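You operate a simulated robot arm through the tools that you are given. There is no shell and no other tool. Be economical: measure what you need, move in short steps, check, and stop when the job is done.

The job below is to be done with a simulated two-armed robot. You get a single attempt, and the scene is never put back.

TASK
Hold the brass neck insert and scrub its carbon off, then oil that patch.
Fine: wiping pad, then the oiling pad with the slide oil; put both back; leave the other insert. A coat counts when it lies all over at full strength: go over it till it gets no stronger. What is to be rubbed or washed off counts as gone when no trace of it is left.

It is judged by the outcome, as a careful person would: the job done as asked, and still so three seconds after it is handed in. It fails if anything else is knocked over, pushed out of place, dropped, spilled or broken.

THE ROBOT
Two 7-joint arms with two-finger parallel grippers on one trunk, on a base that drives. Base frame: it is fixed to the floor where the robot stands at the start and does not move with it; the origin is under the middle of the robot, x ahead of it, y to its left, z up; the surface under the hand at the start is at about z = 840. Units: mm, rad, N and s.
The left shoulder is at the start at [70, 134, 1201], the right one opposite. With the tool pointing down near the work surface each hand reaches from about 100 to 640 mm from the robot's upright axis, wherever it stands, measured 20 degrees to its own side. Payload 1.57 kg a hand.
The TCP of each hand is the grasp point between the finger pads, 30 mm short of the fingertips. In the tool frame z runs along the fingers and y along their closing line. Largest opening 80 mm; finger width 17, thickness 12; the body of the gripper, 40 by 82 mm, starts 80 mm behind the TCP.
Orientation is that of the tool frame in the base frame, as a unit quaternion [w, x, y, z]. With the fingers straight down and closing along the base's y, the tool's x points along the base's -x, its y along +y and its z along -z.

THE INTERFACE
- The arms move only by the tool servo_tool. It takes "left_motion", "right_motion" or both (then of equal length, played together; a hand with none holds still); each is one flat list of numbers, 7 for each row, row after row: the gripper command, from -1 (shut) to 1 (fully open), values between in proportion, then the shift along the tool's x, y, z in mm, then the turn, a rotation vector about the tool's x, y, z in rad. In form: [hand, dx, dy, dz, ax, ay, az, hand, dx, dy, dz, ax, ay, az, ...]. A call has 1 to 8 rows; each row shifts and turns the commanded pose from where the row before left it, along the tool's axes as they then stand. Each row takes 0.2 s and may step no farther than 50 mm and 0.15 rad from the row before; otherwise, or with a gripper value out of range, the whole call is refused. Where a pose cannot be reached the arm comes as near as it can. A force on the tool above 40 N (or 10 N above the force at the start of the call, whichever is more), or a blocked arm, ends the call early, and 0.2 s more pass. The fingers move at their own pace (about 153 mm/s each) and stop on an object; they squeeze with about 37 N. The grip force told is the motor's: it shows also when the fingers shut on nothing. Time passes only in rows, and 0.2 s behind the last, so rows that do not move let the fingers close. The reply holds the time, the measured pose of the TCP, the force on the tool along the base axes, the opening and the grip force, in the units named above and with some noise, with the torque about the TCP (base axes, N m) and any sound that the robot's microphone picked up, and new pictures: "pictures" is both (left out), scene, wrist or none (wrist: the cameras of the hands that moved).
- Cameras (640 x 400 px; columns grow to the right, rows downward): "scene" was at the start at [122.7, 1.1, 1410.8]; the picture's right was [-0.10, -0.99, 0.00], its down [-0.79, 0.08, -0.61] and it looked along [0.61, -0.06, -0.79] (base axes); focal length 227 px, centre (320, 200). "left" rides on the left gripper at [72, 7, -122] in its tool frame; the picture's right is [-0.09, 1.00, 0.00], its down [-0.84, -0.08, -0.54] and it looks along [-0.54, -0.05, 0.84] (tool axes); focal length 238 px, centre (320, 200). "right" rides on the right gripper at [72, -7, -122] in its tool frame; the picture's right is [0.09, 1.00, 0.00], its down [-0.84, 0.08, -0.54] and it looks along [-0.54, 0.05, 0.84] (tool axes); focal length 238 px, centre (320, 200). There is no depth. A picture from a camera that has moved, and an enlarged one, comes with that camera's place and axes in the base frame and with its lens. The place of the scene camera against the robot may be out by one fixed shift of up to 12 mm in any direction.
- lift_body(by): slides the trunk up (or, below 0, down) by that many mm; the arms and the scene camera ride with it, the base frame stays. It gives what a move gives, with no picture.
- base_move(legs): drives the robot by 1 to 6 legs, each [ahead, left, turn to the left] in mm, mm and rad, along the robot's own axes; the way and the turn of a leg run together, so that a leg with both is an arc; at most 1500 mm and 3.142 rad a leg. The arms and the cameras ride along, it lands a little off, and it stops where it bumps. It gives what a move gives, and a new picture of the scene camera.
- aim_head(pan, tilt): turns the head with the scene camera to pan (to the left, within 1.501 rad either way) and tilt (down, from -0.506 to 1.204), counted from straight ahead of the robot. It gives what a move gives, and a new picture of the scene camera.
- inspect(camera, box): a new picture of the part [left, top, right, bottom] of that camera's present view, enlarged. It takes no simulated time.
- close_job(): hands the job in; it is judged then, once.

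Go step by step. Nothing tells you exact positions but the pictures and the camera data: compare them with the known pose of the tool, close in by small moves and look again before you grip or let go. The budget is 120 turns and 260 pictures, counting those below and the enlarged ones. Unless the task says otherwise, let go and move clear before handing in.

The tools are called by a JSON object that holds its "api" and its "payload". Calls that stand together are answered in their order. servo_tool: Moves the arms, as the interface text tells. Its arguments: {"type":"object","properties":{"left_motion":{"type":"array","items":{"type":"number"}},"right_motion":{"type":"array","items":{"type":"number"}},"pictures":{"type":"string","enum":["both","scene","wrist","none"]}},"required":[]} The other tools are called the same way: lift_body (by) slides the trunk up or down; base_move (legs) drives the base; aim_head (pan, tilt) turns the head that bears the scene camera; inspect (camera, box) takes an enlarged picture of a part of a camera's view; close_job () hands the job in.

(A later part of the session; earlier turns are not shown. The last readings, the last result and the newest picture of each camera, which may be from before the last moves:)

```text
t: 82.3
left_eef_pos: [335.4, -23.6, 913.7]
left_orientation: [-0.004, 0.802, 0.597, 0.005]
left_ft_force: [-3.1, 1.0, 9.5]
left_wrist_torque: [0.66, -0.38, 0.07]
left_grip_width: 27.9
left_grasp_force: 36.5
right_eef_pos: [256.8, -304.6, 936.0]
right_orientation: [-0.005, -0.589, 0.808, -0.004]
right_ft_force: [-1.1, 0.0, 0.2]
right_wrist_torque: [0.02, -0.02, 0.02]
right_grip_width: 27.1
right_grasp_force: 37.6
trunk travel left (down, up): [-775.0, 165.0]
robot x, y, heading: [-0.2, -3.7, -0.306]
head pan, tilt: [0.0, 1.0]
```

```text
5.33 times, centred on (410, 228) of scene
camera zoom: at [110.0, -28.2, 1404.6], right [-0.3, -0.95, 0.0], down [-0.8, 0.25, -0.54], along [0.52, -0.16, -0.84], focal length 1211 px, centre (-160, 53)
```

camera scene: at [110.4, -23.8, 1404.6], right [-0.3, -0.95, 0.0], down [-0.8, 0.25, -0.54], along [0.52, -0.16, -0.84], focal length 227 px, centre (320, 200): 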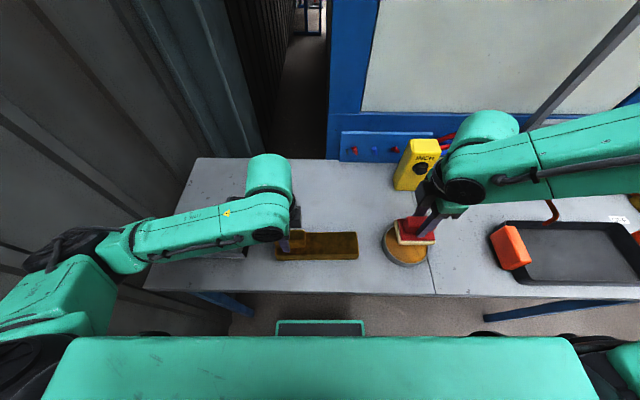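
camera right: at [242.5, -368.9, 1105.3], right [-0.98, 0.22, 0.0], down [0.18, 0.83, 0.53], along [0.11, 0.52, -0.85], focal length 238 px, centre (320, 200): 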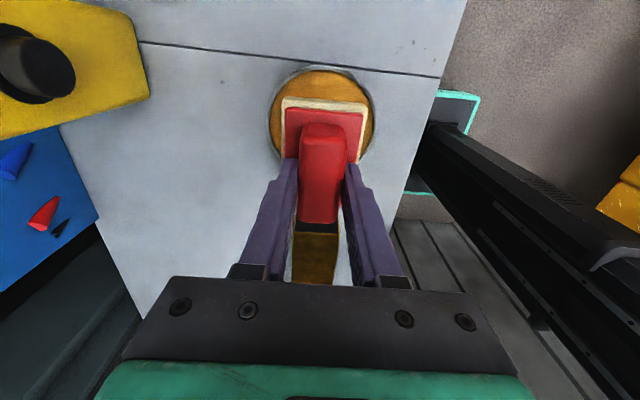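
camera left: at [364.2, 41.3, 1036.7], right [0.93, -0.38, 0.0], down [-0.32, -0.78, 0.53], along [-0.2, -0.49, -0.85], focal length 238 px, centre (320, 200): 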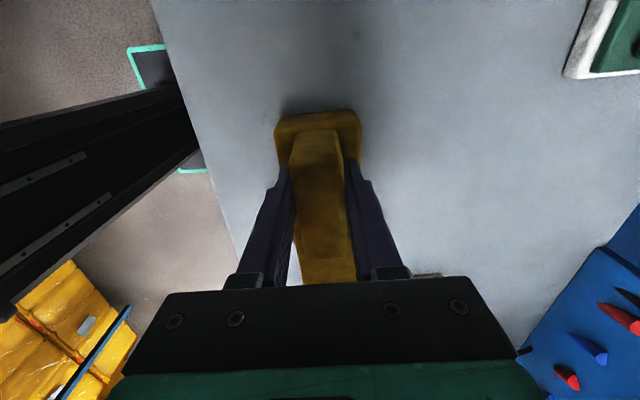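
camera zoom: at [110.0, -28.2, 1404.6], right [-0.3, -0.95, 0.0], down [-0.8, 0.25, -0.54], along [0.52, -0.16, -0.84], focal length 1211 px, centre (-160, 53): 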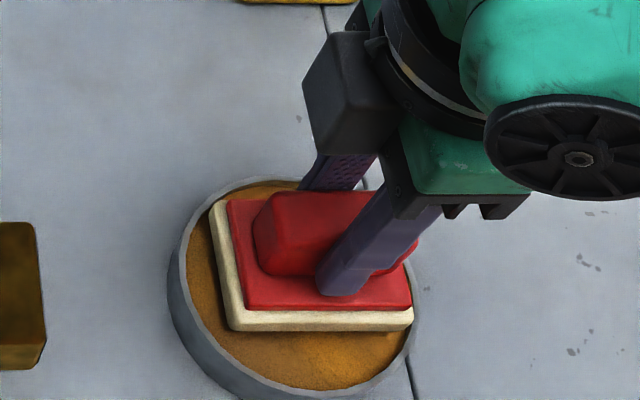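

Nearly right; nudge 5 mm inward and 2 mm across, then lower to the oil in small steps.

{"api": "servo_tool", "payload": {"right_motion": [-1, -5, 2, 0, 0, 0, 0, -1, 0, 0, 7, 0, 0, 0, -1, 0, 0, 3, 0, 0, 0, -1, 0, 0, 2, 0, 0, 0], "pictures": "none"}}

{"api": "inspect", "payload": {"camera": "scene", "box": [350, 190, 470, 265]}}

```text
t: 83.3
left_eef_pos: [336.7, -24.4, 915.0]
left_orientation: [-0.004, 0.802, 0.597, 0.004]
left_ft_force: [-3.8, 0.4, 5.0]
left_wrist_torque: [0.46, -0.18, 0.09]
left_grip_width: 27.9
left_grasp_force: 36.7
right_eef_pos: [257.3, -298.5, 924.4]
right_orientation: [-0.005, -0.589, 0.808, -0.004]
right_ft_force: [0.0, 0.6, -1.0]
right_wrist_torque: [-0.02, -0.01, -0.04]
right_grip_width: 27.2
right_grasp_force: 37.0
trunk travel left (down, up): [-775.0, 165.0]
robot x, y, heading: [-1.8, -3.0, -0.311]
head pan, tilt: [0.0, 1.0]
```

```text
5.33 times, centred on (410, 228) of scene
camera zoom: at [110.4, -27.9, 1404.5], right [-0.3, -0.95, 0.0], down [-0.8, 0.25, -0.54], along [0.52, -0.16, -0.84], focal length 1211 px, centre (-160, 53)
```

zoom: 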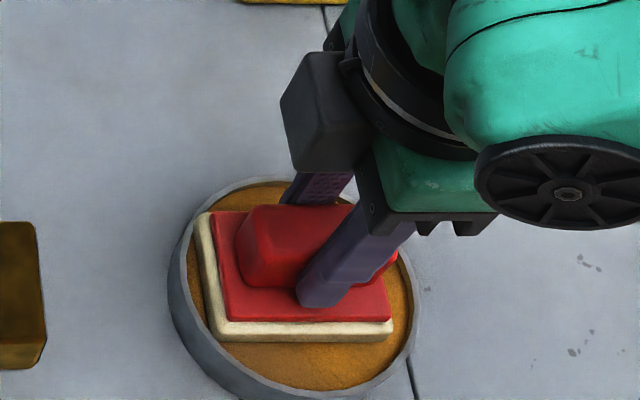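

Well within the rim. Keep lowering in 2 mm steps until contact.

{"api": "servo_tool", "payload": {"right_motion": [-1, 1.5, 0, 2, 0, 0, 0, -1, 0, 0, 2, 0, 0, 0, -1, 0, 0, 1.5, 0, 0, 0, -1, 0, 0, 1, 0, 0, 0], "pictures": "none"}}

```text
t: 83.9
left_eef_pos: [333.9, -22.1, 915.2]
left_orientation: [-0.004, 0.802, 0.597, 0.004]
left_ft_force: [0.0, -0.1, -0.3]
left_wrist_torque: [0.31, -0.04, 0.0]
left_grip_width: 27.7
left_grasp_force: 37.2
right_eef_pos: [257.5, -300.4, 923.3]
right_orientation: [-0.003, -0.59, 0.807, -0.009]
right_ft_force: [-8.8, -0.6, 28.8]
right_wrist_torque: [0.62, 0.78, 0.09]
right_grip_width: 26.9
right_grasp_force: 37.4
trunk travel left (down, up): [-775.0, 165.0]
robot x, y, heading: [-0.5, -1.2, -0.303]
head pan, tilt: [0.0, 1.0]
stopped in row 3 (right hand): the force on the tool passed its limit at 43 N (the readings are from after the stop); the commanded pose is now the measured one
```

Contact on the oil surface. Ease slightly, dwell, and look.

{"api": "servo_tool", "payload": {"right_motion": [-1, 0, 0, -0.8, 0, 0, 0, -1, 0, 0, 0, 0, 0, 0, -1, 0, 0, 0, 0, 0, 0, -1, 0, 0, 0, 0, 0, 0], "pictures": "none"}}

{"api": "inspect", "payload": {"camera": "scene", "box": [350, 190, 470, 265]}}

```text
t: 84.9
left_eef_pos: [334.6, -20.9, 913.9]
left_orientation: [-0.002, 0.803, 0.597, 0.005]
left_ft_force: [-1.2, -0.2, -1.1]
left_wrist_torque: [0.33, -0.13, 0.04]
left_grip_width: 27.8
left_grasp_force: 37.1
right_eef_pos: [258.2, -298.4, 924.2]
right_orientation: [-0.004, -0.589, 0.808, -0.008]
right_ft_force: [-6.1, 2.6, 18.9]
right_wrist_torque: [0.25, 0.5, 0.02]
right_grip_width: 27.2
right_grasp_force: 36.8
trunk travel left (down, up): [-775.0, 165.0]
robot x, y, heading: [2.6, -2.6, -0.304]
head pan, tilt: [0.0, 1.0]
```

```text
5.33 times, centred on (410, 228) of scene
camera zoom: at [108.9, -25.0, 1404.8], right [-0.3, -0.95, 0.0], down [-0.8, 0.25, -0.54], along [0.52, -0.16, -0.84], focal length 1211 px, centre (-160, 53)
```

zoom: 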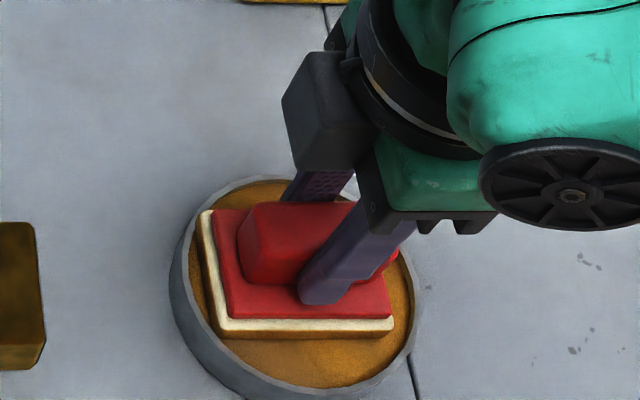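

The pad's face is soaked. Lift out and carry it above the patch.

{"api": "servo_tool", "payload": {"right_motion": [-1, 0, 0, -20, 0, 0, 0, -1, 0, 0, -40, 0, 0, 0, -1, 0, 0, 0, 0, 0, 0, -1, -35.5, 0, 0, 0, 0, 0, -1, -35.5, 0, 0, 0, 0, 0, -1, -35.5, 0, 0, 0, 0, 0, -1, -35.5, 0, 0, 0, 0, 0], "pictures": "both"}}

{"api": "inspect", "payload": {"camera": "scene", "box": [260, 190, 420, 290]}}

```text
t: 86.5
left_eef_pos: [336.3, -22.7, 913.8]
left_orientation: [-0.004, 0.802, 0.597, 0.004]
left_ft_force: [3.5, 1.0, 16.4]
left_wrist_torque: [0.28, -0.25, -0.1]
left_grip_width: 27.8
left_grasp_force: 37.5
right_eef_pos: [305.8, -166.3, 982.6]
right_orientation: [-0.004, -0.589, 0.808, -0.006]
right_ft_force: [-0.5, 0.0, -0.8]
right_wrist_torque: [-0.04, 0.04, 0.03]
right_grip_width: 27.2
right_grasp_force: 37.4
right hand out of reach, approached as far as the arm can: row 2
trunk travel left (down, up): [-775.0, 165.0]
robot x, y, heading: [0.5, -1.1, -0.31]
head pan, tilt: [0.0, 1.0]
camera scene: at [111.1, -27.2, 1404.6], right [-0.3, -0.95, 0.0], down [-0.8, 0.25, -0.54], along [0.52, -0.16, -0.84], focal length 227 px, centre (320, 200)
camera right: at [290.7, -234.0, 1105.3], right [-0.98, 0.22, 0.0], down [0.18, 0.83, 0.53], along [0.12, 0.52, -0.85], focal length 238 px, centre (320, 200)
```

scene: 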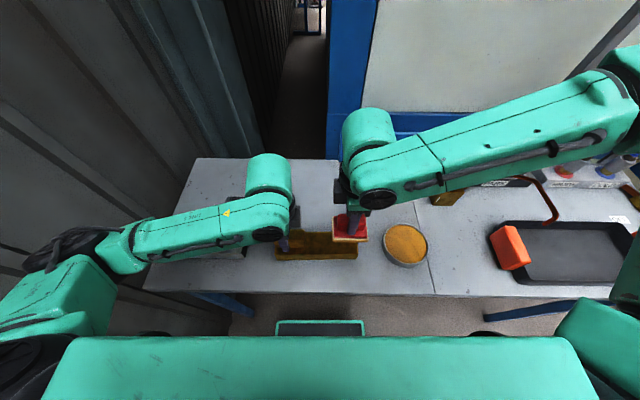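
right: 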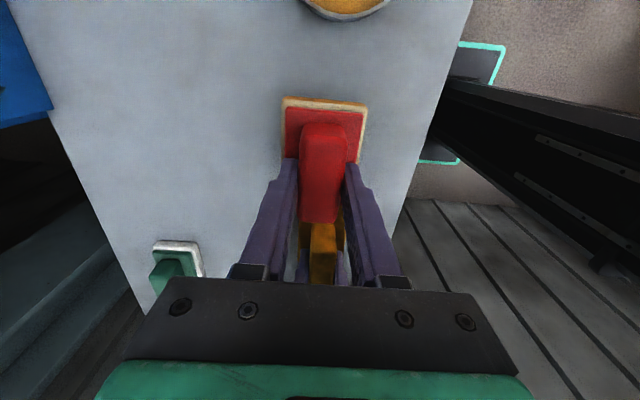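

```text
4.00 times, centred on (340, 240) of scene
camera zoom: at [111.1, -27.2, 1404.6], right [-0.3, -0.95, 0.0], down [-0.8, 0.25, -0.54], along [0.52, -0.16, -0.84], focal length 908 px, centre (240, 40)
```

zoom: 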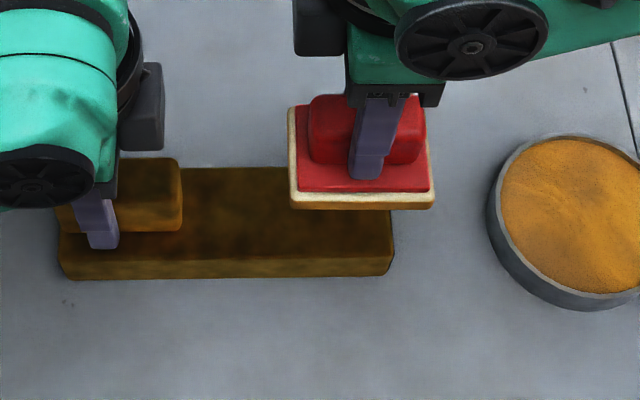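

Shift ~7 mm inward and lower to contact, then rub the oil in lightly.

{"api": "servo_tool", "payload": {"right_motion": [-1, -7, 2, 20, 0, 0, 0, -1, 0, 0, 17, 0, 0, 0, -1, 0, 0, 2.5, 0, 0, 0, -1, 0, 0, 1.5, 0, 0, 0, -1, 0, 0, 1, 0, 0, 0], "pictures": "none"}}

{"api": "inspect", "payload": {"camera": "scene", "box": [260, 190, 420, 290]}}

```text
t: 87.7
left_eef_pos: [337.2, -23.5, 915.1]
left_orientation: [-0.005, 0.802, 0.598, 0.004]
left_ft_force: [8.8, -0.5, 11.8]
left_wrist_torque: [-0.56, -0.41, 0.29]
left_grip_width: 27.6
left_grasp_force: 36.8
right_eef_pos: [307.1, -159.6, 942.0]
right_orientation: [-0.003, -0.59, 0.807, -0.008]
right_ft_force: [-3.2, -2.2, 21.9]
right_wrist_torque: [0.14, 0.86, 0.1]
right_grip_width: 27.1
right_grasp_force: 37.6
trunk travel left (down, up): [-775.0, 165.0]
robot x, y, heading: [2.2, -1.7, -0.306]
head pan, tilt: [0.0, 1.0]
```

```text
4.00 times, centred on (340, 240) of scene
camera zoom: at [110.3, -27.1, 1404.9], right [-0.3, -0.95, 0.0], down [-0.8, 0.25, -0.54], along [0.52, -0.16, -0.84], focal length 908 px, centre (240, 40)
```

zoom: 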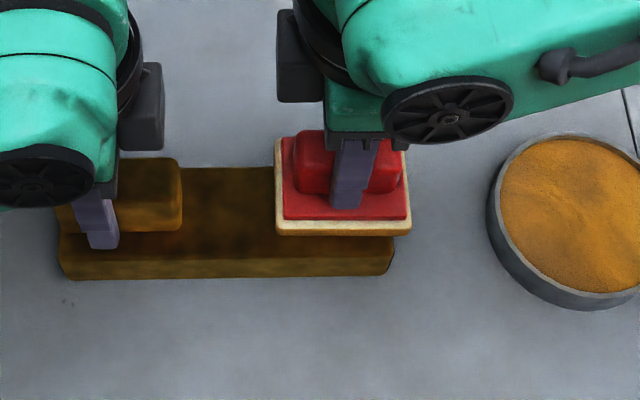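

Pad is centred on the patch with ~20 N. Rub lengthwise and across.

{"api": "servo_tool", "payload": {"right_motion": [-1, 0, 0, 0.2, 0, 0, 0, -1, -9, 0, 0, 0, 0, 0, -1, 9, 0, 0, 0, 0, 0, -1, 9, 3, 0, 0, 0, 0, -1, -9, 0, 0, 0, 0, 0, -1, -9, -5, 0, 0, 0, 0, -1, 9, 0, 0, 0, 0, 0, -1, 0, 2, 0, 0, 0, 0], "pictures": "none"}}

{"api": "servo_tool", "payload": {"right_motion": [-1, 0, 0, 0.5, 0, 0, 0, -1, -9, 0, 0, 0, 0, 0, -1, 9, 0, 0, 0, 0, 0, -1, 9, 3, 0, 0, 0, 0, -1, -9, 0, 0, 0, 0, 0, -1, -9, -5, 0, 0, 0, 0, -1, 9, 0, 0, 0, 0, 0, -1, 0, 2, 0, 0, 0, 0], "pictures": "none"}}

{"api": "servo_tool", "payload": {"right_motion": [-1, 0, 0, -30, 0, 0, 0, -1, 20, -30, -30, 0, 0, 0, -1, 35, -30, 0, 0, 0, 0, -1, 35, -30, 0, 0, 0, 0], "pictures": "wrist"}}

{"api": "inspect", "payload": {"camera": "scene", "box": [290, 210, 390, 272]}}

```text
t: 89.5
left_eef_pos: [336.8, -22.8, 915.0]
left_orientation: [-0.003, 0.802, 0.597, 0.004]
left_ft_force: [3.1, 1.5, 19.7]
left_wrist_torque: [-0.58, -0.26, 0.07]
left_grip_width: 27.8
left_grasp_force: 37.2
right_eef_pos: [303.2, -164.0, 943.0]
right_orientation: [-0.005, -0.59, 0.807, -0.007]
right_ft_force: [-0.4, 0.5, -0.4]
right_wrist_torque: [0.02, 0.0, 0.02]
right_grip_width: 27.0
right_grasp_force: 37.2
right hand out of reach, approached as far as the arm can: row 2
trunk travel left (down, up): [-775.0, 165.0]
robot x, y, heading: [2.0, 0.2, -0.308]
head pan, tilt: [0.0, 1.0]
```

```text
t: 91.3
left_eef_pos: [337.1, -23.3, 913.1]
left_orientation: [-0.004, 0.802, 0.597, 0.004]
left_ft_force: [1.1, 0.1, 17.0]
left_wrist_torque: [-0.23, -0.35, 0.19]
left_grip_width: 28.1
left_grasp_force: 37.4
right_eef_pos: [303.7, -163.8, 941.7]
right_orientation: [-0.004, -0.589, 0.808, -0.007]
right_ft_force: [0.0, -0.8, -0.8]
right_wrist_torque: [0.0, -0.01, -0.02]
right_grip_width: 27.2
right_grasp_force: 36.8
trunk travel left (down, up): [-775.0, 165.0]
robot x, y, heading: [1.5, -0.9, -0.309]
head pan, tilt: [0.0, 1.0]
```

```text
t: 92.3
left_eef_pos: [336.6, -24.1, 914.0]
left_orientation: [-0.005, 0.802, 0.597, 0.005]
left_ft_force: [2.0, 0.4, 16.2]
left_wrist_torque: [0.12, -0.43, 0.01]
left_grip_width: 27.9
left_grasp_force: 36.7
right_eef_pos: [361.5, -277.0, 1005.5]
right_orientation: [-0.003, -0.591, 0.807, -0.007]
right_ft_force: [0.4, -0.4, -0.8]
right_wrist_torque: [0.0, 0.01, 0.0]
right_grip_width: 27.1
right_grasp_force: 37.0
trunk travel left (down, up): [-775.0, 165.0]
robot x, y, heading: [6.1, 0.2, -0.308]
head pan, tilt: [0.0, 1.0]
camera right: at [346.7, -344.9, 1128.0], right [-0.98, 0.21, 0.0], down [0.18, 0.83, 0.53], along [0.12, 0.52, -0.85], focal length 238 px, centre (320, 200)
```

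right: 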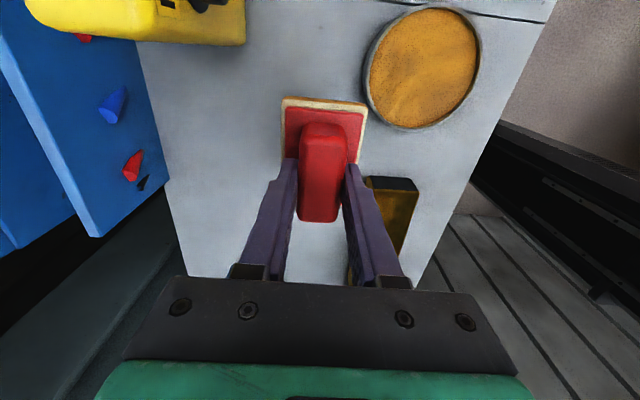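

```text
6.40 times, centred on (340, 241) of scene
camera zoom: at [110.5, -27.5, 1404.6], right [-0.3, -0.95, 0.0], down [-0.8, 0.25, -0.54], along [0.52, -0.16, -0.84], focal length 1454 px, centre (192, -62)
```

zoom: 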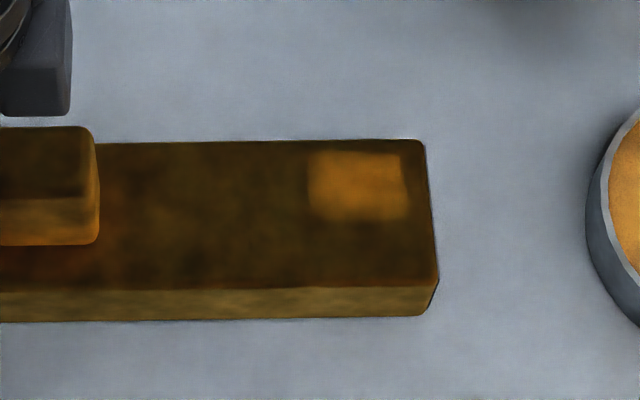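

Oil is going on as an amber patch, so this is the right pad and oil. It isn't full or fully covering yet; I'll go back, a few mm nearer the front, and rub with steady pressure.

{"api": "servo_tool", "payload": {"right_motion": [-1, -35, 30, 0, 0, 0, 0, -1, -35, 30, 0, 0, 0, 0, -1, -19, 34, 30, 0, 0, 0, -1, 0, 0, 29, 0, 0, 0, -1, 0, 0, 3, 0, 0, 0, -1, 0, 0, 1.5, 0, 0, 0, -1, 0, 0, 1, 0, 0, 0], "pictures": "none"}}

{"api": "servo_tool", "payload": {"right_motion": [-1, 0, 0, 0.7, 0, 0, 0, -1, -8, 0, 0, 0, 0, 0, -1, 8, 0, 0, 0, 0, 0, -1, 8, 0, 0, 0, 0, 0, -1, -8, 0, 0, 0, 0, 0, -1, -8, 4, 0, 0, 0, 0, -1, 8, 0, 0, 0, 0, 0, -1, 8, 0, 0, 0, 0, 0], "pictures": "none"}}

```text
t: 93.9
left_eef_pos: [337.0, -23.6, 914.2]
left_orientation: [-0.004, 0.802, 0.598, 0.005]
left_ft_force: [-0.6, 3.4, 6.7]
left_wrist_torque: [0.13, 0.15, 0.05]
left_grip_width: 27.7
left_grasp_force: 36.8
right_eef_pos: [300.3, -163.4, 941.4]
right_orientation: [-0.002, -0.59, 0.807, -0.009]
right_ft_force: [-4.3, -3.0, 16.2]
right_wrist_torque: [0.07, 0.65, 0.1]
right_grip_width: 27.3
right_grasp_force: 37.0
trunk travel left (down, up): [-775.0, 165.0]
robot x, y, heading: [2.1, 0.7, -0.302]
head pan, tilt: [0.0, 1.0]
stopped in row 7 (right hand): the force on the tool passed its limit at 42 N (the readings are from after the stop); the commanded pose is now the measured one
```

```text
t: 95.7
left_eef_pos: [335.6, -22.3, 913.6]
left_orientation: [-0.003, 0.802, 0.597, 0.001]
left_ft_force: [-2.8, -11.3, 3.2]
left_wrist_torque: [-1.23, -0.09, 0.25]
left_grip_width: 28.1
left_grasp_force: 36.9
right_eef_pos: [292.3, -166.0, 941.5]
right_orientation: [0.0, -0.591, 0.807, -0.007]
right_ft_force: [3.9, 13.2, 27.6]
right_wrist_torque: [0.65, 0.45, -0.27]
right_grip_width: 27.1
right_grasp_force: 37.1
trunk travel left (down, up): [-775.0, 165.0]
robot x, y, heading: [-0.7, 0.4, -0.309]
head pan, tilt: [0.0, 1.0]
```

Good sustained pressure (~28 N). Continue across and lengthwise over the full patch.

{"api": "servo_tool", "payload": {"right_motion": [-1, -8, 0, -0.4, 0, 0, 0, -1, -8, 0, 0, 0, 0, 0, -1, 8, -5, 0, 0, 0, 0, -1, 8, 0, 0.3, 0, 0, 0, -1, -8, -4, 0, 0, 0, 0, -1, -8, 0, 0, 0, 0, 0, -1, 8, 0, 0, 0, 0, 0, -1, 8, 4, 0, 0, 0, 0], "pictures": "none"}}

{"api": "servo_tool", "payload": {"right_motion": [-1, 0, 0, 0.5, 0, 0, 0, -1, -8, 0, 0, 0, 0, 0, -1, 8, 0, 0, 0, 0, 0, -1, 8, 2, 0, 0, 0, 0, -1, -8, 0, 0, 0, 0, 0, -1, -8, -4, 0, 0, 0, 0, -1, 8, 0, 0, 0, 0, 0, -1, 0, 2, 0, 0, 0, 0], "pictures": "none"}}

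{"api": "servo_tool", "payload": {"right_motion": [-1, 0, 0, -30, 0, 0, 0, -1, 20, -30, -30, 0, 0, 0, -1, 35, -30, 0, 0, 0, 0, -1, 35, -30, 0, 0, 0, 0], "pictures": "none"}}

{"api": "inspect", "payload": {"camera": "scene", "box": [290, 210, 390, 272]}}

```text
t: 96.3
left_eef_pos: [337.5, -23.5, 912.9]
left_orientation: [-0.006, 0.801, 0.599, 0.009]
left_ft_force: [-1.9, -0.5, 9.3]
left_wrist_torque: [0.94, -0.06, 0.12]
left_grip_width: 27.7
left_grasp_force: 36.9
right_eef_pos: [295.2, -163.4, 942.0]
right_orientation: [-0.005, -0.59, 0.808, -0.011]
right_ft_force: [-3.4, -4.0, 15.0]
right_wrist_torque: [0.49, 0.51, 0.21]
right_grip_width: 27.2
right_grasp_force: 36.8
trunk travel left (down, up): [-775.0, 165.0]
robot x, y, heading: [-1.8, -3.5, -0.306]
head pan, tilt: [0.0, 1.0]
stopped in row 2 (right hand): the force on the tool passed its limit at 44 N (the readings are from after the stop); the commanded pose is now the measured one
```

```text
t: 98.1
left_eef_pos: [335.7, -22.2, 912.6]
left_orientation: [-0.005, 0.801, 0.599, 0.006]
left_ft_force: [-6.7, -11.0, 6.4]
left_wrist_torque: [-0.84, -0.38, 0.15]
left_grip_width: 27.5
left_grasp_force: 36.7
right_eef_pos: [297.3, -161.3, 941.3]
right_orientation: [-0.002, -0.59, 0.807, -0.011]
right_ft_force: [4.7, 10.0, 22.1]
right_wrist_torque: [0.79, 0.28, -0.24]
right_grip_width: 27.2
right_grasp_force: 36.8
trunk travel left (down, up): [-775.0, 165.0]
robot x, y, heading: [0.2, 1.0, -0.306]
head pan, tilt: [0.0, 1.0]
```

```text
t: 99.1
left_eef_pos: [336.8, -21.4, 913.7]
left_orientation: [-0.008, 0.8, 0.599, 0.008]
left_ft_force: [-2.8, -0.3, 20.7]
left_wrist_torque: [0.91, -0.39, -0.02]
left_grip_width: 27.9
left_grasp_force: 36.3
right_eef_pos: [352.7, -274.8, 1005.9]
right_orientation: [-0.004, -0.59, 0.807, -0.011]
right_ft_force: [0.3, -0.8, -0.9]
right_wrist_torque: [0.02, 0.05, 0.0]
right_grip_width: 27.1
right_grasp_force: 37.4
trunk travel left (down, up): [-775.0, 165.0]
robot x, y, heading: [1.0, -1.7, -0.306]
head pan, tilt: [0.0, 1.0]
```

```text
6.40 times, centred on (340, 241) of scene
camera zoom: at [108.9, -28.1, 1404.8], right [-0.3, -0.95, 0.0], down [-0.8, 0.25, -0.54], along [0.52, -0.16, -0.84], focal length 1454 px, centre (192, -62)
```

zoom: 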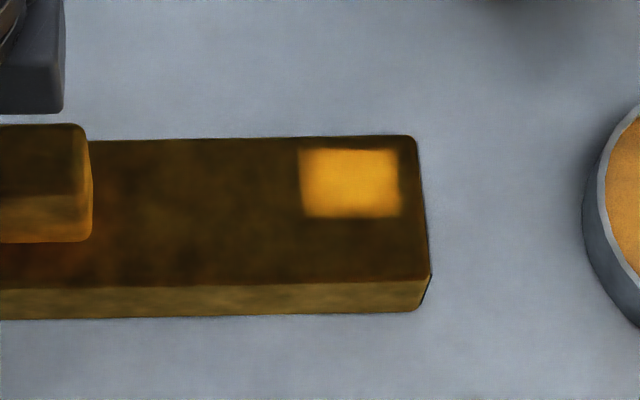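

Much stronger, with the patch now clearly bounded. One more full round, then compare to see whether it still grows.

{"api": "servo_tool", "payload": {"right_motion": [-1, -35, 30, 0, 0, 0, 0, -1, -35, 30, 0, 0, 0, 0, -1, -21, 28, 30, 0, 0, 0, -1, 0, 0, 29, 0, 0, 0, -1, 0, 0, 3, 0, 0, 0, -1, 0, 0, 1.5, 0, 0, 0], "pictures": "none"}}

{"api": "servo_tool", "payload": {"right_motion": [-1, 0, 0, 1, 0, 0, 0, -1, -8, 0, 0, 0, 0, 0, -1, 8, 0, 0, 0, 0, 0, -1, 8, 3, 0, 0, 0, 0, -1, -8, 0, 0, 0, 0, 0, -1, -8, -6, 0, 0, 0, 0, -1, 8, 0, 0, 0, 0, 0, -1, 0, 3, 0, 0, 0, 0], "pictures": "none"}}

{"api": "servo_tool", "payload": {"right_motion": [-1, 0, 0, 0.4, 0, 0, 0, -1, -8, 0, 0, 0, 0, 0, -1, 8, 0, 0, 0, 0, 0, -1, 8, 3, 0, 0, 0, 0, -1, -8, 0, 0, 0, 0, 0, -1, -8, -6, 0, 0, 0, 0, -1, 8, 0, 0, 0, 0, 0, -1, 0, 3, 0, 0, 0, 0], "pictures": "none"}}

{"api": "servo_tool", "payload": {"right_motion": [-1, 0, 0, -30, 0, 0, 0, -1, 20, -30, -30, 0, 0, 0, -1, 35, -30, 0, 0, 0, 0, -1, 35, -30, 0, 0, 0, 0], "pictures": "none"}}

{"api": "inspect", "payload": {"camera": "scene", "box": [290, 210, 390, 272]}}

```text
t: 100.3
left_eef_pos: [336.1, -20.9, 913.2]
left_orientation: [-0.007, 0.799, 0.602, 0.008]
left_ft_force: [-0.6, 3.2, 10.1]
left_wrist_torque: [0.26, 0.35, 0.07]
left_grip_width: 27.8
left_grasp_force: 37.0
right_eef_pos: [298.8, -161.4, 941.3]
right_orientation: [-0.002, -0.59, 0.808, -0.014]
right_ft_force: [-6.4, -3.2, 20.0]
right_wrist_torque: [0.14, 0.87, 0.18]
right_grip_width: 27.2
right_grasp_force: 36.9
trunk travel left (down, up): [-775.0, 165.0]
robot x, y, heading: [0.2, -2.0, -0.31]
head pan, tilt: [0.0, 1.0]
stopped in row 6 (right hand): the force on the tool passed its limit at 47 N (the readings are from after the stop); the commanded pose is now the measured one
```

```text
t: 100.8
left_eef_pos: [336.9, -21.0, 913.3]
left_orientation: [-0.006, 0.799, 0.601, 0.009]
left_ft_force: [-2.1, 5.1, 11.1]
left_wrist_torque: [0.28, 0.59, 0.09]
left_grip_width: 27.6
left_grasp_force: 37.2
right_eef_pos: [298.9, -161.3, 940.2]
right_orientation: [-0.001, -0.59, 0.807, -0.016]
right_ft_force: [-5.7, -3.4, 18.6]
right_wrist_torque: [0.3, 0.77, 0.21]
right_grip_width: 27.3
right_grasp_force: 36.9
trunk travel left (down, up): [-775.0, 165.0]
robot x, y, heading: [0.5, 1.2, -0.306]
head pan, tilt: [0.0, 1.0]
stopped in row 2 (right hand): the force on the tool passed its limit at 45 N (the readings are from after the stop); the commanded pose is now the measured one
```

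```text
t: 101.9
left_eef_pos: [336.2, -21.4, 913.2]
left_orientation: [-0.005, 0.8, 0.6, 0.009]
left_ft_force: [1.0, 3.4, 10.2]
left_wrist_torque: [0.49, 0.41, -0.07]
left_grip_width: 27.7
left_grasp_force: 36.3
right_eef_pos: [298.4, -164.7, 941.1]
right_orientation: [0.0, -0.591, 0.807, -0.019]
right_ft_force: [-6.1, -2.4, 19.0]
right_wrist_torque: [0.48, 0.73, 0.17]
right_grip_width: 27.3
right_grasp_force: 36.9
trunk travel left (down, up): [-775.0, 165.0]
robot x, y, heading: [-0.3, -0.7, -0.308]
head pan, tilt: [0.0, 1.0]
stopped in row 5 (right hand): the force on the tool passed its limit at 44 N (the readings are from after the stop); the commanded pose is now the measured one
```

```text
t: 102.9
left_eef_pos: [337.0, -21.9, 913.0]
left_orientation: [-0.005, 0.8, 0.6, 0.007]
left_ft_force: [-3.7, 3.6, 22.5]
left_wrist_torque: [0.09, 0.23, -0.08]
left_grip_width: 27.8
left_grasp_force: 37.3
right_eef_pos: [355.3, -275.9, 1006.5]
right_orientation: [-0.001, -0.591, 0.806, -0.018]
right_ft_force: [0.0, -0.1, -1.0]
right_wrist_torque: [0.02, 0.0, 0.0]
right_grip_width: 26.9
right_grasp_force: 37.2
trunk travel left (down, up): [-775.0, 165.0]
robot x, y, heading: [-2.2, 2.1, -0.307]
head pan, tilt: [0.0, 1.0]
```

```text
6.40 times, centred on (340, 241) of scene
camera zoom: at [108.3, -27.0, 1404.9], right [-0.3, -0.95, 0.0], down [-0.8, 0.25, -0.54], along [0.52, -0.16, -0.84], focal length 1454 px, centre (192, -62)
```

zoom: 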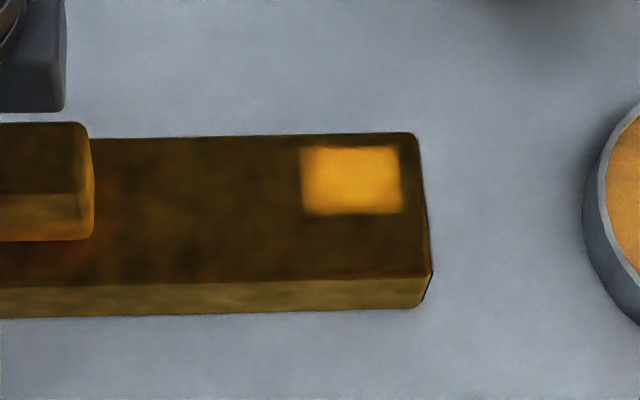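

Similar strength. A tighter look at evenness across the patch.

{"api": "inspect", "payload": {"camera": "scene", "box": [328, 226, 360, 246]}}

```text
16.00 times, centred on (344, 236) of scene
camera zoom: at [108.3, -27.0, 1404.9], right [-0.3, -0.95, 0.0], down [-0.8, 0.25, -0.54], along [0.52, -0.16, -0.84], focal length 3634 px, centre (-64, -376)
```

zoom: 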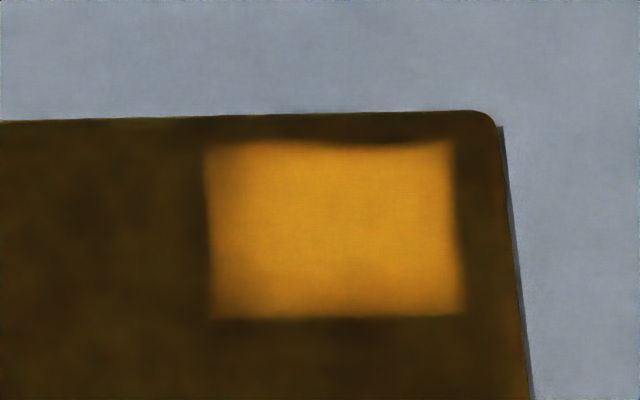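

Nearly uniform; the left and lower margins look a touch softer. I'll straighten the hand's slight tilt and do another wider round, then compare at the same zoom.

{"api": "servo_tool", "payload": {"right_motion": [-1, -35, 30, 0, -0.029, -0.021, 0, -1, -35, 30, 0, 0, 0, 0, -1, -21, 31, 30, 0, 0, 0, -1, 0, 0, 29, 0, 0, 0, -1, 0, 0, 3, 0, 0, 0, -1, 0, 0, 1, 0, 0, 0], "pictures": "none"}}

{"api": "servo_tool", "payload": {"right_motion": [-1, 0, 0, 0.5, 0, 0, 0, -1, -7, 0, 0, 0, 0, 0, -1, -7, 0, 0, 0, 0, 0, -1, 7, 3, 0, 0, 0, 0, -1, 7, 0, 0, 0, 0, 0, -1, 7, 0, 0, 0, 0, 0, -1, -7, 3, 0, 0, 0, 0, -1, -7, 0, 0, 0, 0, 0], "pictures": "none"}}

```text
t: 104.3
left_eef_pos: [337.7, -21.8, 912.2]
left_orientation: [-0.006, 0.799, 0.601, 0.007]
left_ft_force: [3.4, -2.4, 13.4]
left_wrist_torque: [-0.49, 0.25, -0.21]
left_grip_width: 27.8
left_grasp_force: 37.4
right_eef_pos: [296.8, -161.5, 940.6]
right_orientation: [0.0, -0.59, 0.807, -0.002]
right_ft_force: [-5.7, 0.4, 20.6]
right_wrist_torque: [-0.54, 0.57, -0.1]
right_grip_width: 26.9
right_grasp_force: 37.4
trunk travel left (down, up): [-775.0, 165.0]
robot x, y, heading: [-2.9, -0.8, -0.308]
head pan, tilt: [0.0, 1.0]
```

```text
t: 106.1
left_eef_pos: [337.5, -20.9, 911.9]
left_orientation: [-0.008, 0.8, 0.599, 0.01]
left_ft_force: [-1.5, 0.6, 9.1]
left_wrist_torque: [0.83, -0.08, 0.11]
left_grip_width: 27.7
left_grasp_force: 36.7
right_eef_pos: [291.6, -159.9, 940.0]
right_orientation: [-0.001, -0.589, 0.808, -0.003]
right_ft_force: [-4.5, -3.8, 14.7]
right_wrist_torque: [0.36, 0.22, 0.16]
right_grip_width: 26.8
right_grasp_force: 37.4
trunk travel left (down, up): [-775.0, 165.0]
robot x, y, heading: [-1.1, -1.2, -0.305]
head pan, tilt: [0.0, 1.0]
stopped in row 8 (right hand): the force on the tool passed its limit at 41 N (the readings are from after the stop); the commanded pose is now the measured one
```

{"api": "servo_tool", "payload": {"right_motion": [-1, 7, -3, 0.2, 0, 0, 0, -1, 7, -3, 0, 0, 0, 0, -1, -7, -3, 0, 0, 0, 0, -1, -7, 0, 0, 0, 0, 0, -1, 7, 3, 0, 0, 0, 0, -1, 7, 0, 0, 0, 0, 0, -1, -7, 0, 0, 0, 0, 0], "pictures": "none"}}

{"api": "servo_tool", "payload": {"right_motion": [-1, 0, 0, -30, 0, 0, 0, -1, 20, -30, -30, 0, 0, 0, -1, 35, -30, 0, 0, 0, 0, -1, 35, -30, 0, 0, 0, 0], "pictures": "none"}}

{"api": "inspect", "payload": {"camera": "scene", "box": [328, 226, 360, 246]}}

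{"api": "inspect", "payload": {"camera": "scene", "box": [290, 210, 390, 272]}}

```text
t: 107.7
left_eef_pos: [337.4, -19.8, 913.0]
left_orientation: [-0.008, 0.798, 0.602, 0.01]
left_ft_force: [-2.3, 4.1, 8.2]
left_wrist_torque: [-0.31, -0.29, -0.03]
left_grip_width: 27.7
left_grasp_force: 37.3
right_eef_pos: [296.5, -168.8, 940.2]
right_orientation: [-0.003, -0.589, 0.808, -0.002]
right_ft_force: [-2.6, -9.4, 21.4]
right_wrist_torque: [-0.02, 0.17, 0.05]
right_grip_width: 26.8
right_grasp_force: 37.0
trunk travel left (down, up): [-775.0, 165.0]
robot x, y, heading: [-3.0, -1.3, -0.305]
head pan, tilt: [0.0, 1.0]
```

```text
t: 108.7
left_eef_pos: [337.8, -22.0, 912.7]
left_orientation: [-0.008, 0.8, 0.601, 0.01]
left_ft_force: [-5.6, 1.3, 17.6]
left_wrist_torque: [0.82, -0.46, 0.09]
left_grip_width: 27.8
left_grasp_force: 37.1
right_eef_pos: [355.2, -281.5, 999.7]
right_orientation: [-0.002, -0.59, 0.807, -0.002]
right_ft_force: [0.3, 0.7, -1.5]
right_wrist_torque: [0.02, 0.01, 0.0]
right_grip_width: 27.2
right_grasp_force: 37.0
trunk travel left (down, up): [-775.0, 165.0]
robot x, y, heading: [0.1, -3.5, -0.308]
head pan, tilt: [0.0, 1.0]
```

```text
16.00 times, centred on (344, 236) of scene
camera zoom: at [108.2, -28.3, 1404.8], right [-0.3, -0.95, 0.0], down [-0.8, 0.25, -0.54], along [0.52, -0.16, -0.84], focal length 3634 px, centre (-64, -376)
```

zoom: 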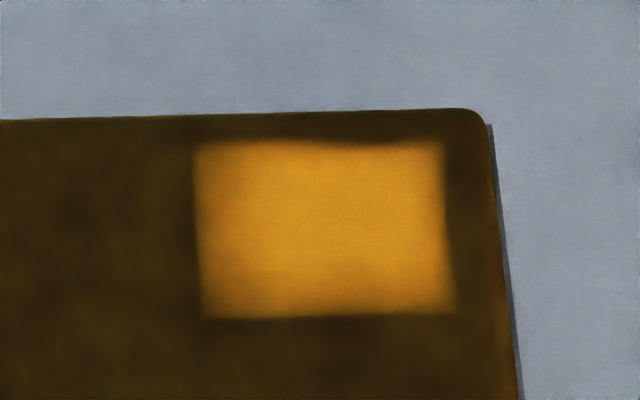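

```text
6.40 times, centred on (340, 241) of scene
camera zoom: at [108.2, -28.3, 1404.8], right [-0.3, -0.95, 0.0], down [-0.8, 0.25, -0.54], along [0.52, -0.16, -0.84], focal length 1454 px, centre (192, -62)
```

zoom: 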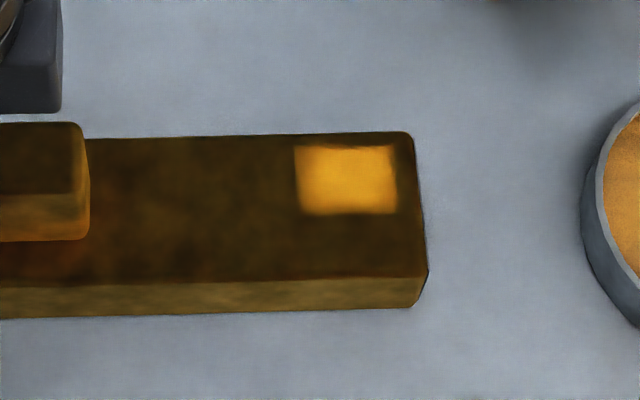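

Stronger and more even than before; the front corners may still gain. One more round biased a little to the front, then compare.

{"api": "servo_tool", "payload": {"right_motion": [-1, -35, 30, 0, 0, 0, 0, -1, -35, 30, 0, 0, 0, 0, -1, -24, 35, 30, 0, 0, 0, -1, 0, 0, 25, 0, 0, 0, -1, 0, 0, 3, 0, 0, 0, -1, 0, 0, 1, 0, 0, 0], "pictures": "none"}}

{"api": "servo_tool", "payload": {"right_motion": [-1, 0, 0, 1, 0, 0, 0, -1, -7, 0, 0, 0, 0, 0, -1, -7, 0, 0, 0, 0, 0, -1, 7, 4, 0, 0, 0, 0, -1, 7, 0, 0, 0, 0, 0, -1, 7, 0, 0, 0, 0, 0, -1, -7, -4, 0, 0, 0, 0, -1, -7, 0, 0, 0, 0, 0], "pictures": "none"}}

{"api": "servo_tool", "payload": {"right_motion": [-1, 7, 0, 0.4, 0, 0, 0, -1, 7, 0, 0, 0, 0, 0, -1, -7, -3, 0, 0, 0, 0, -1, -7, 0, 0, 0, 0, 0, -1, 7, 3, 0, 0, 0, 0, -1, 7, 0, 0, 0, 0, 0, -1, -7, 0, 0, 0, 0, 0], "pictures": "none"}}

{"api": "servo_tool", "payload": {"right_motion": [-1, 0, 0, -30, 0, 0, 0, -1, 20, -30, -30, 0, 0, 0, -1, 35, -30, 0, 0, 0, 0, -1, 35, -30, 0, 0, 0, 0], "pictures": "none"}}

{"api": "inspect", "payload": {"camera": "scene", "box": [328, 226, 360, 246]}}

```text
refused: row 3 steps farther than a row can; nothing moved
```

```text
t: 110.5
left_eef_pos: [338.3, -20.6, 911.2]
left_orientation: [-0.008, 0.799, 0.601, 0.009]
left_ft_force: [-3.1, 2.0, 20.3]
left_wrist_torque: [0.4, -0.4, 0.04]
left_grip_width: 27.8
left_grasp_force: 37.2
right_eef_pos: [356.6, -274.5, 1000.8]
right_orientation: [-0.002, -0.59, 0.808, -0.001]
right_ft_force: [0.4, -0.7, -0.5]
right_wrist_torque: [0.01, 0.0, -0.01]
right_grip_width: 27.2
right_grasp_force: 36.8
trunk travel left (down, up): [-775.0, 165.0]
robot x, y, heading: [-4.0, 1.4, -0.306]
head pan, tilt: [0.0, 1.0]
```

```text
t: 112.1
left_eef_pos: [339.1, -20.9, 911.2]
left_orientation: [-0.008, 0.8, 0.6, 0.009]
left_ft_force: [-2.7, 0.2, 20.8]
left_wrist_torque: [-0.06, -0.34, 0.01]
left_grip_width: 27.6
left_grasp_force: 37.0
right_eef_pos: [356.1, -282.2, 997.7]
right_orientation: [-0.003, -0.589, 0.808, -0.002]
right_ft_force: [-0.3, -1.6, -0.5]
right_wrist_torque: [0.02, -0.01, 0.01]
right_grip_width: 27.2
right_grasp_force: 36.9
trunk travel left (down, up): [-775.0, 165.0]
robot x, y, heading: [0.5, -2.1, -0.309]
head pan, tilt: [0.0, 1.0]
```

```text
t: 113.1
left_eef_pos: [338.9, -20.7, 912.6]
left_orientation: [-0.008, 0.799, 0.601, 0.009]
left_ft_force: [-0.9, -1.3, 20.7]
left_wrist_torque: [0.04, -0.41, -0.19]
left_grip_width: 27.9
left_grasp_force: 37.2
right_eef_pos: [413.9, -395.9, 1057.7]
right_orientation: [-0.002, -0.59, 0.807, -0.001]
right_ft_force: [-0.5, 0.5, -0.7]
right_wrist_torque: [0.02, 0.02, 0.0]
right_grip_width: 27.4
right_grasp_force: 36.7
trunk travel left (down, up): [-775.0, 165.0]
robot x, y, heading: [-0.4, 1.0, -0.307]
head pan, tilt: [0.0, 1.0]
```

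```text
16.00 times, centred on (344, 236) of scene
camera zoom: at [108.6, -28.4, 1404.8], right [-0.3, -0.95, 0.0], down [-0.8, 0.25, -0.54], along [0.52, -0.16, -0.84], focal length 3634 px, centre (-64, -376)
```

zoom: 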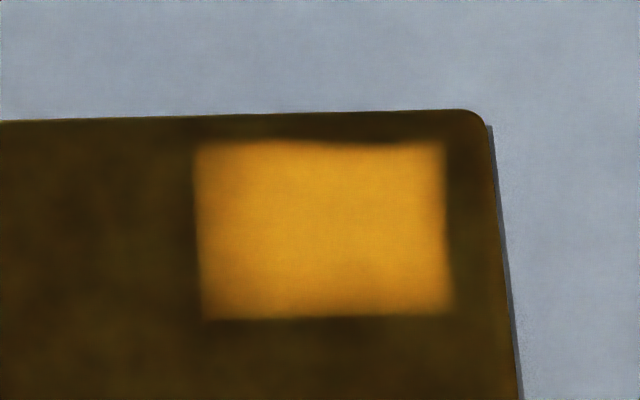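

The first move was refused (step too long), so the rest ran in the air and took the hand over towards the INCH pendant. I'll check that nothing was touched.

{"api": "servo_tool", "payload": {"right_motion": [-1, -35, 30, 0, 0, 0, 0, -1, -35, 30, 0, 0, 0, 0], "pictures": "both"}}

```text
t: 113.7
left_eef_pos: [338.5, -20.7, 911.7]
left_orientation: [-0.007, 0.8, 0.6, 0.01]
left_ft_force: [-2.9, 5.6, 22.7]
left_wrist_torque: [-0.94, -0.29, -0.03]
left_grip_width: 27.8
left_grasp_force: 37.2
right_eef_pos: [376.3, -307.9, 1057.9]
right_orientation: [-0.002, -0.59, 0.807, -0.001]
right_ft_force: [0.1, -0.2, -1.3]
right_wrist_torque: [0.02, 0.01, -0.03]
right_grip_width: 27.0
right_grasp_force: 37.1
trunk travel left (down, up): [-775.0, 165.0]
robot x, y, heading: [0.2, 2.5, -0.305]
head pan, tilt: [0.0, 1.0]
camera scene: at [108.5, -28.3, 1404.7], right [-0.3, -0.95, 0.0], down [-0.8, 0.25, -0.54], along [0.52, -0.16, -0.84], focal length 227 px, centre (320, 200)
camera right: at [361.2, -378.0, 1180.0], right [-0.98, 0.22, 0.0], down [0.18, 0.82, 0.54], along [0.12, 0.52, -0.84], focal length 238 px, centre (320, 200)
```

scene: 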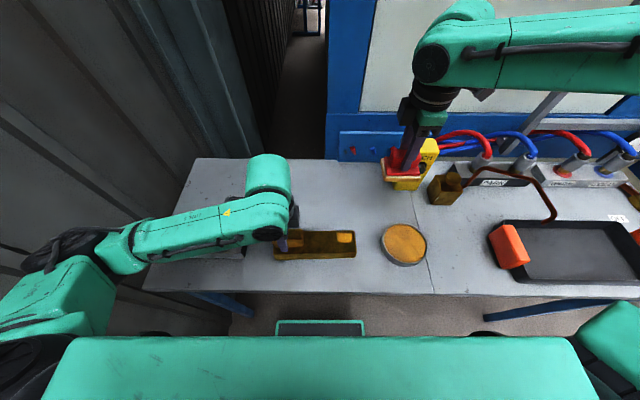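
right: 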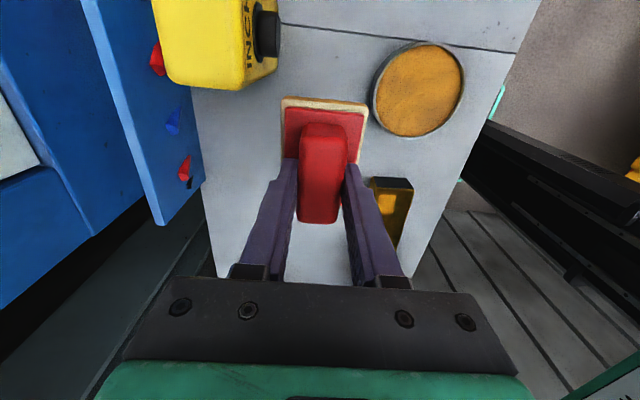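

Nothing was disturbed. Return above the patch, one checked call at a time.

{"api": "servo_tool", "payload": {"right_motion": [-1, -28.5, 30, 7, 0, 0, 0, -1, -28.5, 30, 7, 0, 0, 0, -1, -28.5, 30, 7, 0, 0, 0, -1, -28.5, 30, 7, 0, 0, 0, -1, 0, 0, 30, 0, 0, 0, -1, 0, 0, 30, 0, 0, 0], "pictures": "none"}}

{"api": "inspect", "payload": {"camera": "scene", "box": [260, 190, 420, 290]}}

```text
t: 115.1
left_eef_pos: [338.3, -21.4, 913.1]
left_orientation: [-0.008, 0.799, 0.601, 0.009]
left_ft_force: [-1.4, 0.5, 19.9]
left_wrist_torque: [0.3, -0.54, -0.01]
left_grip_width: 27.8
left_grasp_force: 37.2
right_eef_pos: [297.6, -163.1, 969.5]
right_orientation: [-0.002, -0.589, 0.808, -0.002]
right_ft_force: [0.0, -0.5, -0.7]
right_wrist_torque: [-0.02, 0.01, 0.02]
right_grip_width: 26.8
right_grasp_force: 36.6
trunk travel left (down, up): [-775.0, 165.0]
robot x, y, heading: [0.1, 3.6, -0.306]
head pan, tilt: [0.0, 1.0]
```

```text
4.00 times, centred on (340, 240) of scene
camera zoom: at [108.8, -28.3, 1404.8], right [-0.3, -0.95, 0.0], down [-0.8, 0.25, -0.54], along [0.52, -0.16, -0.84], focal length 908 px, centre (240, 40)
```

zoom: 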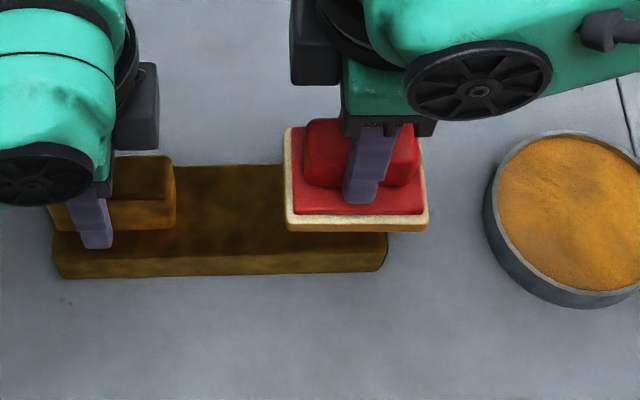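

Shift 7 mm inward, lower to contact.

{"api": "servo_tool", "payload": {"right_motion": [-1, -7, 1, 15, 0, 0, 0, -1, 0, 0, 11, 0, 0, 0, -1, 0, 0, 2, 0, 0, 0, -1, 0, 0, 1.5, 0, 0, 0], "pictures": "none"}}

{"api": "servo_tool", "payload": {"right_motion": [-1, 0, 0, 0.8, 0, 0, 0, -1, -7, 0, 0, 0, 0, 0, -1, 7, 3, 0, 0, 0, 0, -1, 7, 0, 0, 0, 0, 0, -1, -7, 3, 0, 0, 0, 0, -1, -7, 0, 0, 0, 0, 0, -1, 7, -3, 0, 0, 0, 0, -1, 7, 0, 0, 0, 0, 0], "pictures": "none"}}

{"api": "servo_tool", "payload": {"right_motion": [-1, 0, 0, 0.5, 0, 0, 0, -1, -7, -3, 0, 0, 0, 0, -1, -7, 0, 0, 0, 0, 0, -1, 7, -3, 0, 0, 0, 0, -1, 7, 0, 0, 0, 0, 0, -1, -7, 0, 0, 0, 0, 0, -1, 0, 3, 0, 0, 0, 0], "pictures": "none"}}

```text
t: 116.1
left_eef_pos: [336.9, -22.2, 911.1]
left_orientation: [-0.008, 0.8, 0.6, 0.01]
left_ft_force: [-1.5, -0.1, 17.7]
left_wrist_torque: [-0.04, -0.63, -0.06]
left_grip_width: 28.0
left_grasp_force: 37.5
right_eef_pos: [298.3, -156.7, 940.4]
right_orientation: [-0.001, -0.59, 0.807, -0.002]
right_ft_force: [0.2, -1.0, 4.5]
right_wrist_torque: [0.08, 0.19, 0.05]
right_grip_width: 27.1
right_grasp_force: 36.9
trunk travel left (down, up): [-775.0, 165.0]
robot x, y, heading: [-1.3, -3.3, -0.308]
head pan, tilt: [0.0, 1.0]
```

```text
t: 117.9
left_eef_pos: [338.7, -22.3, 911.2]
left_orientation: [-0.008, 0.8, 0.6, 0.008]
left_ft_force: [-2.4, -3.3, 15.2]
left_wrist_torque: [0.54, -0.75, 0.11]
left_grip_width: 27.7
left_grasp_force: 37.2
right_eef_pos: [294.6, -161.4, 940.0]
right_orientation: [-0.002, -0.59, 0.808, -0.002]
right_ft_force: [1.3, 2.8, 5.9]
right_wrist_torque: [0.18, -0.02, -0.02]
right_grip_width: 27.1
right_grasp_force: 37.2
trunk travel left (down, up): [-775.0, 165.0]
robot x, y, heading: [-0.2, 2.1, -0.306]
head pan, tilt: [0.0, 1.0]
```

```text
t: 119.5
left_eef_pos: [338.0, -20.6, 912.0]
left_orientation: [-0.008, 0.799, 0.601, 0.008]
left_ft_force: [-3.6, 0.7, 15.1]
left_wrist_torque: [-0.56, -0.13, 0.0]
left_grip_width: 27.7
left_grasp_force: 36.6
right_eef_pos: [298.1, -160.1, 941.1]
right_orientation: [-0.003, -0.588, 0.809, -0.002]
right_ft_force: [-0.3, 0.6, -1.5]
right_wrist_torque: [-0.01, -0.02, 0.03]
right_grip_width: 26.9
right_grasp_force: 36.7
right hand out of reach, approached as far as the arm can: row 3
trunk travel left (down, up): [-775.0, 165.0]
robot x, y, heading: [0.2, 2.0, -0.302]
head pan, tilt: [0.0, 1.0]
```

One firmer pass, then lift and compare.

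{"api": "servo_tool", "payload": {"right_motion": [-1, 0, 0, 2, 0, 0, 0, -1, -6, 2, 0, 0, 0, 0, -1, 6, 3, 0, 0, 0, 0, -1, 7, 0, 0, 0, 0, 0, -1, -7, -3, 0, 0, 0, 0, -1, -6, -3, 0, 0, 0, 0, -1, 6, 0, 0, 0, 0, 0, -1, 6, 0, 0, 0, 0, 0], "pictures": "none"}}

{"api": "servo_tool", "payload": {"right_motion": [-1, 0, 0, -30, 0, 0, 0, -1, 20, -30, -30, 0, 0, 0, -1, 35, -30, 0, 0, 0, 0, -1, 25, -25, 0, 0, 0, 0], "pictures": "none"}}

{"api": "inspect", "payload": {"camera": "scene", "box": [328, 226, 360, 246]}}

```text
t: 120.7
left_eef_pos: [337.6, -21.2, 911.1]
left_orientation: [-0.006, 0.799, 0.601, 0.008]
left_ft_force: [-2.1, 2.8, 6.7]
left_wrist_torque: [0.24, -0.25, 0.13]
left_grip_width: 27.6
left_grasp_force: 36.8
right_eef_pos: [293.3, -161.2, 940.2]
right_orientation: [-0.003, -0.59, 0.807, -0.003]
right_ft_force: [-5.2, -3.2, 13.2]
right_wrist_torque: [0.37, 0.13, 0.13]
right_grip_width: 26.8
right_grasp_force: 37.0
trunk travel left (down, up): [-775.0, 165.0]
robot x, y, heading: [-3.9, -0.2, -0.307]
head pan, tilt: [0.0, 1.0]
stopped in row 5 (right hand): the force on the tool passed its limit at 46 N (the readings are from after the stop); the commanded pose is now the measured one
```

```text
t: 121.7
left_eef_pos: [339.5, -20.3, 910.9]
left_orientation: [-0.007, 0.799, 0.601, 0.008]
left_ft_force: [-3.3, 1.9, 18.5]
left_wrist_torque: [0.24, -0.43, -0.11]
left_grip_width: 28.1
left_grasp_force: 36.8
right_eef_pos: [349.7, -262.6, 998.9]
right_orientation: [-0.003, -0.59, 0.807, -0.002]
right_ft_force: [0.7, -0.1, 0.3]
right_wrist_torque: [0.01, -0.01, -0.01]
right_grip_width: 27.1
right_grasp_force: 37.3
trunk travel left (down, up): [-775.0, 165.0]
robot x, y, heading: [-0.5, -1.8, -0.307]
head pan, tilt: [0.0, 1.0]
```

```text
16.00 times, centred on (344, 236) of scene
camera zoom: at [108.5, -27.9, 1404.8], right [-0.3, -0.95, 0.0], down [-0.8, 0.25, -0.54], along [0.52, -0.16, -0.84], focal length 3634 px, centre (-64, -376)
```

zoom: 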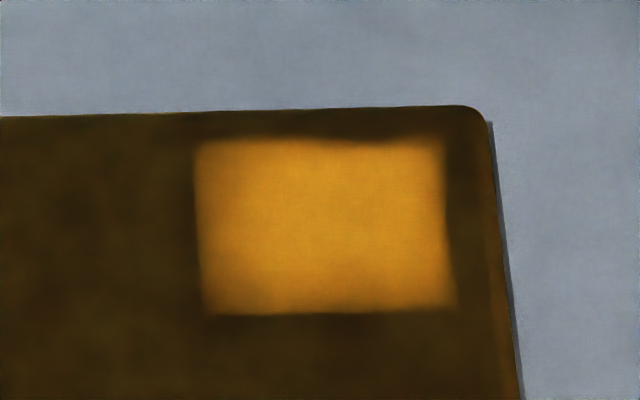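

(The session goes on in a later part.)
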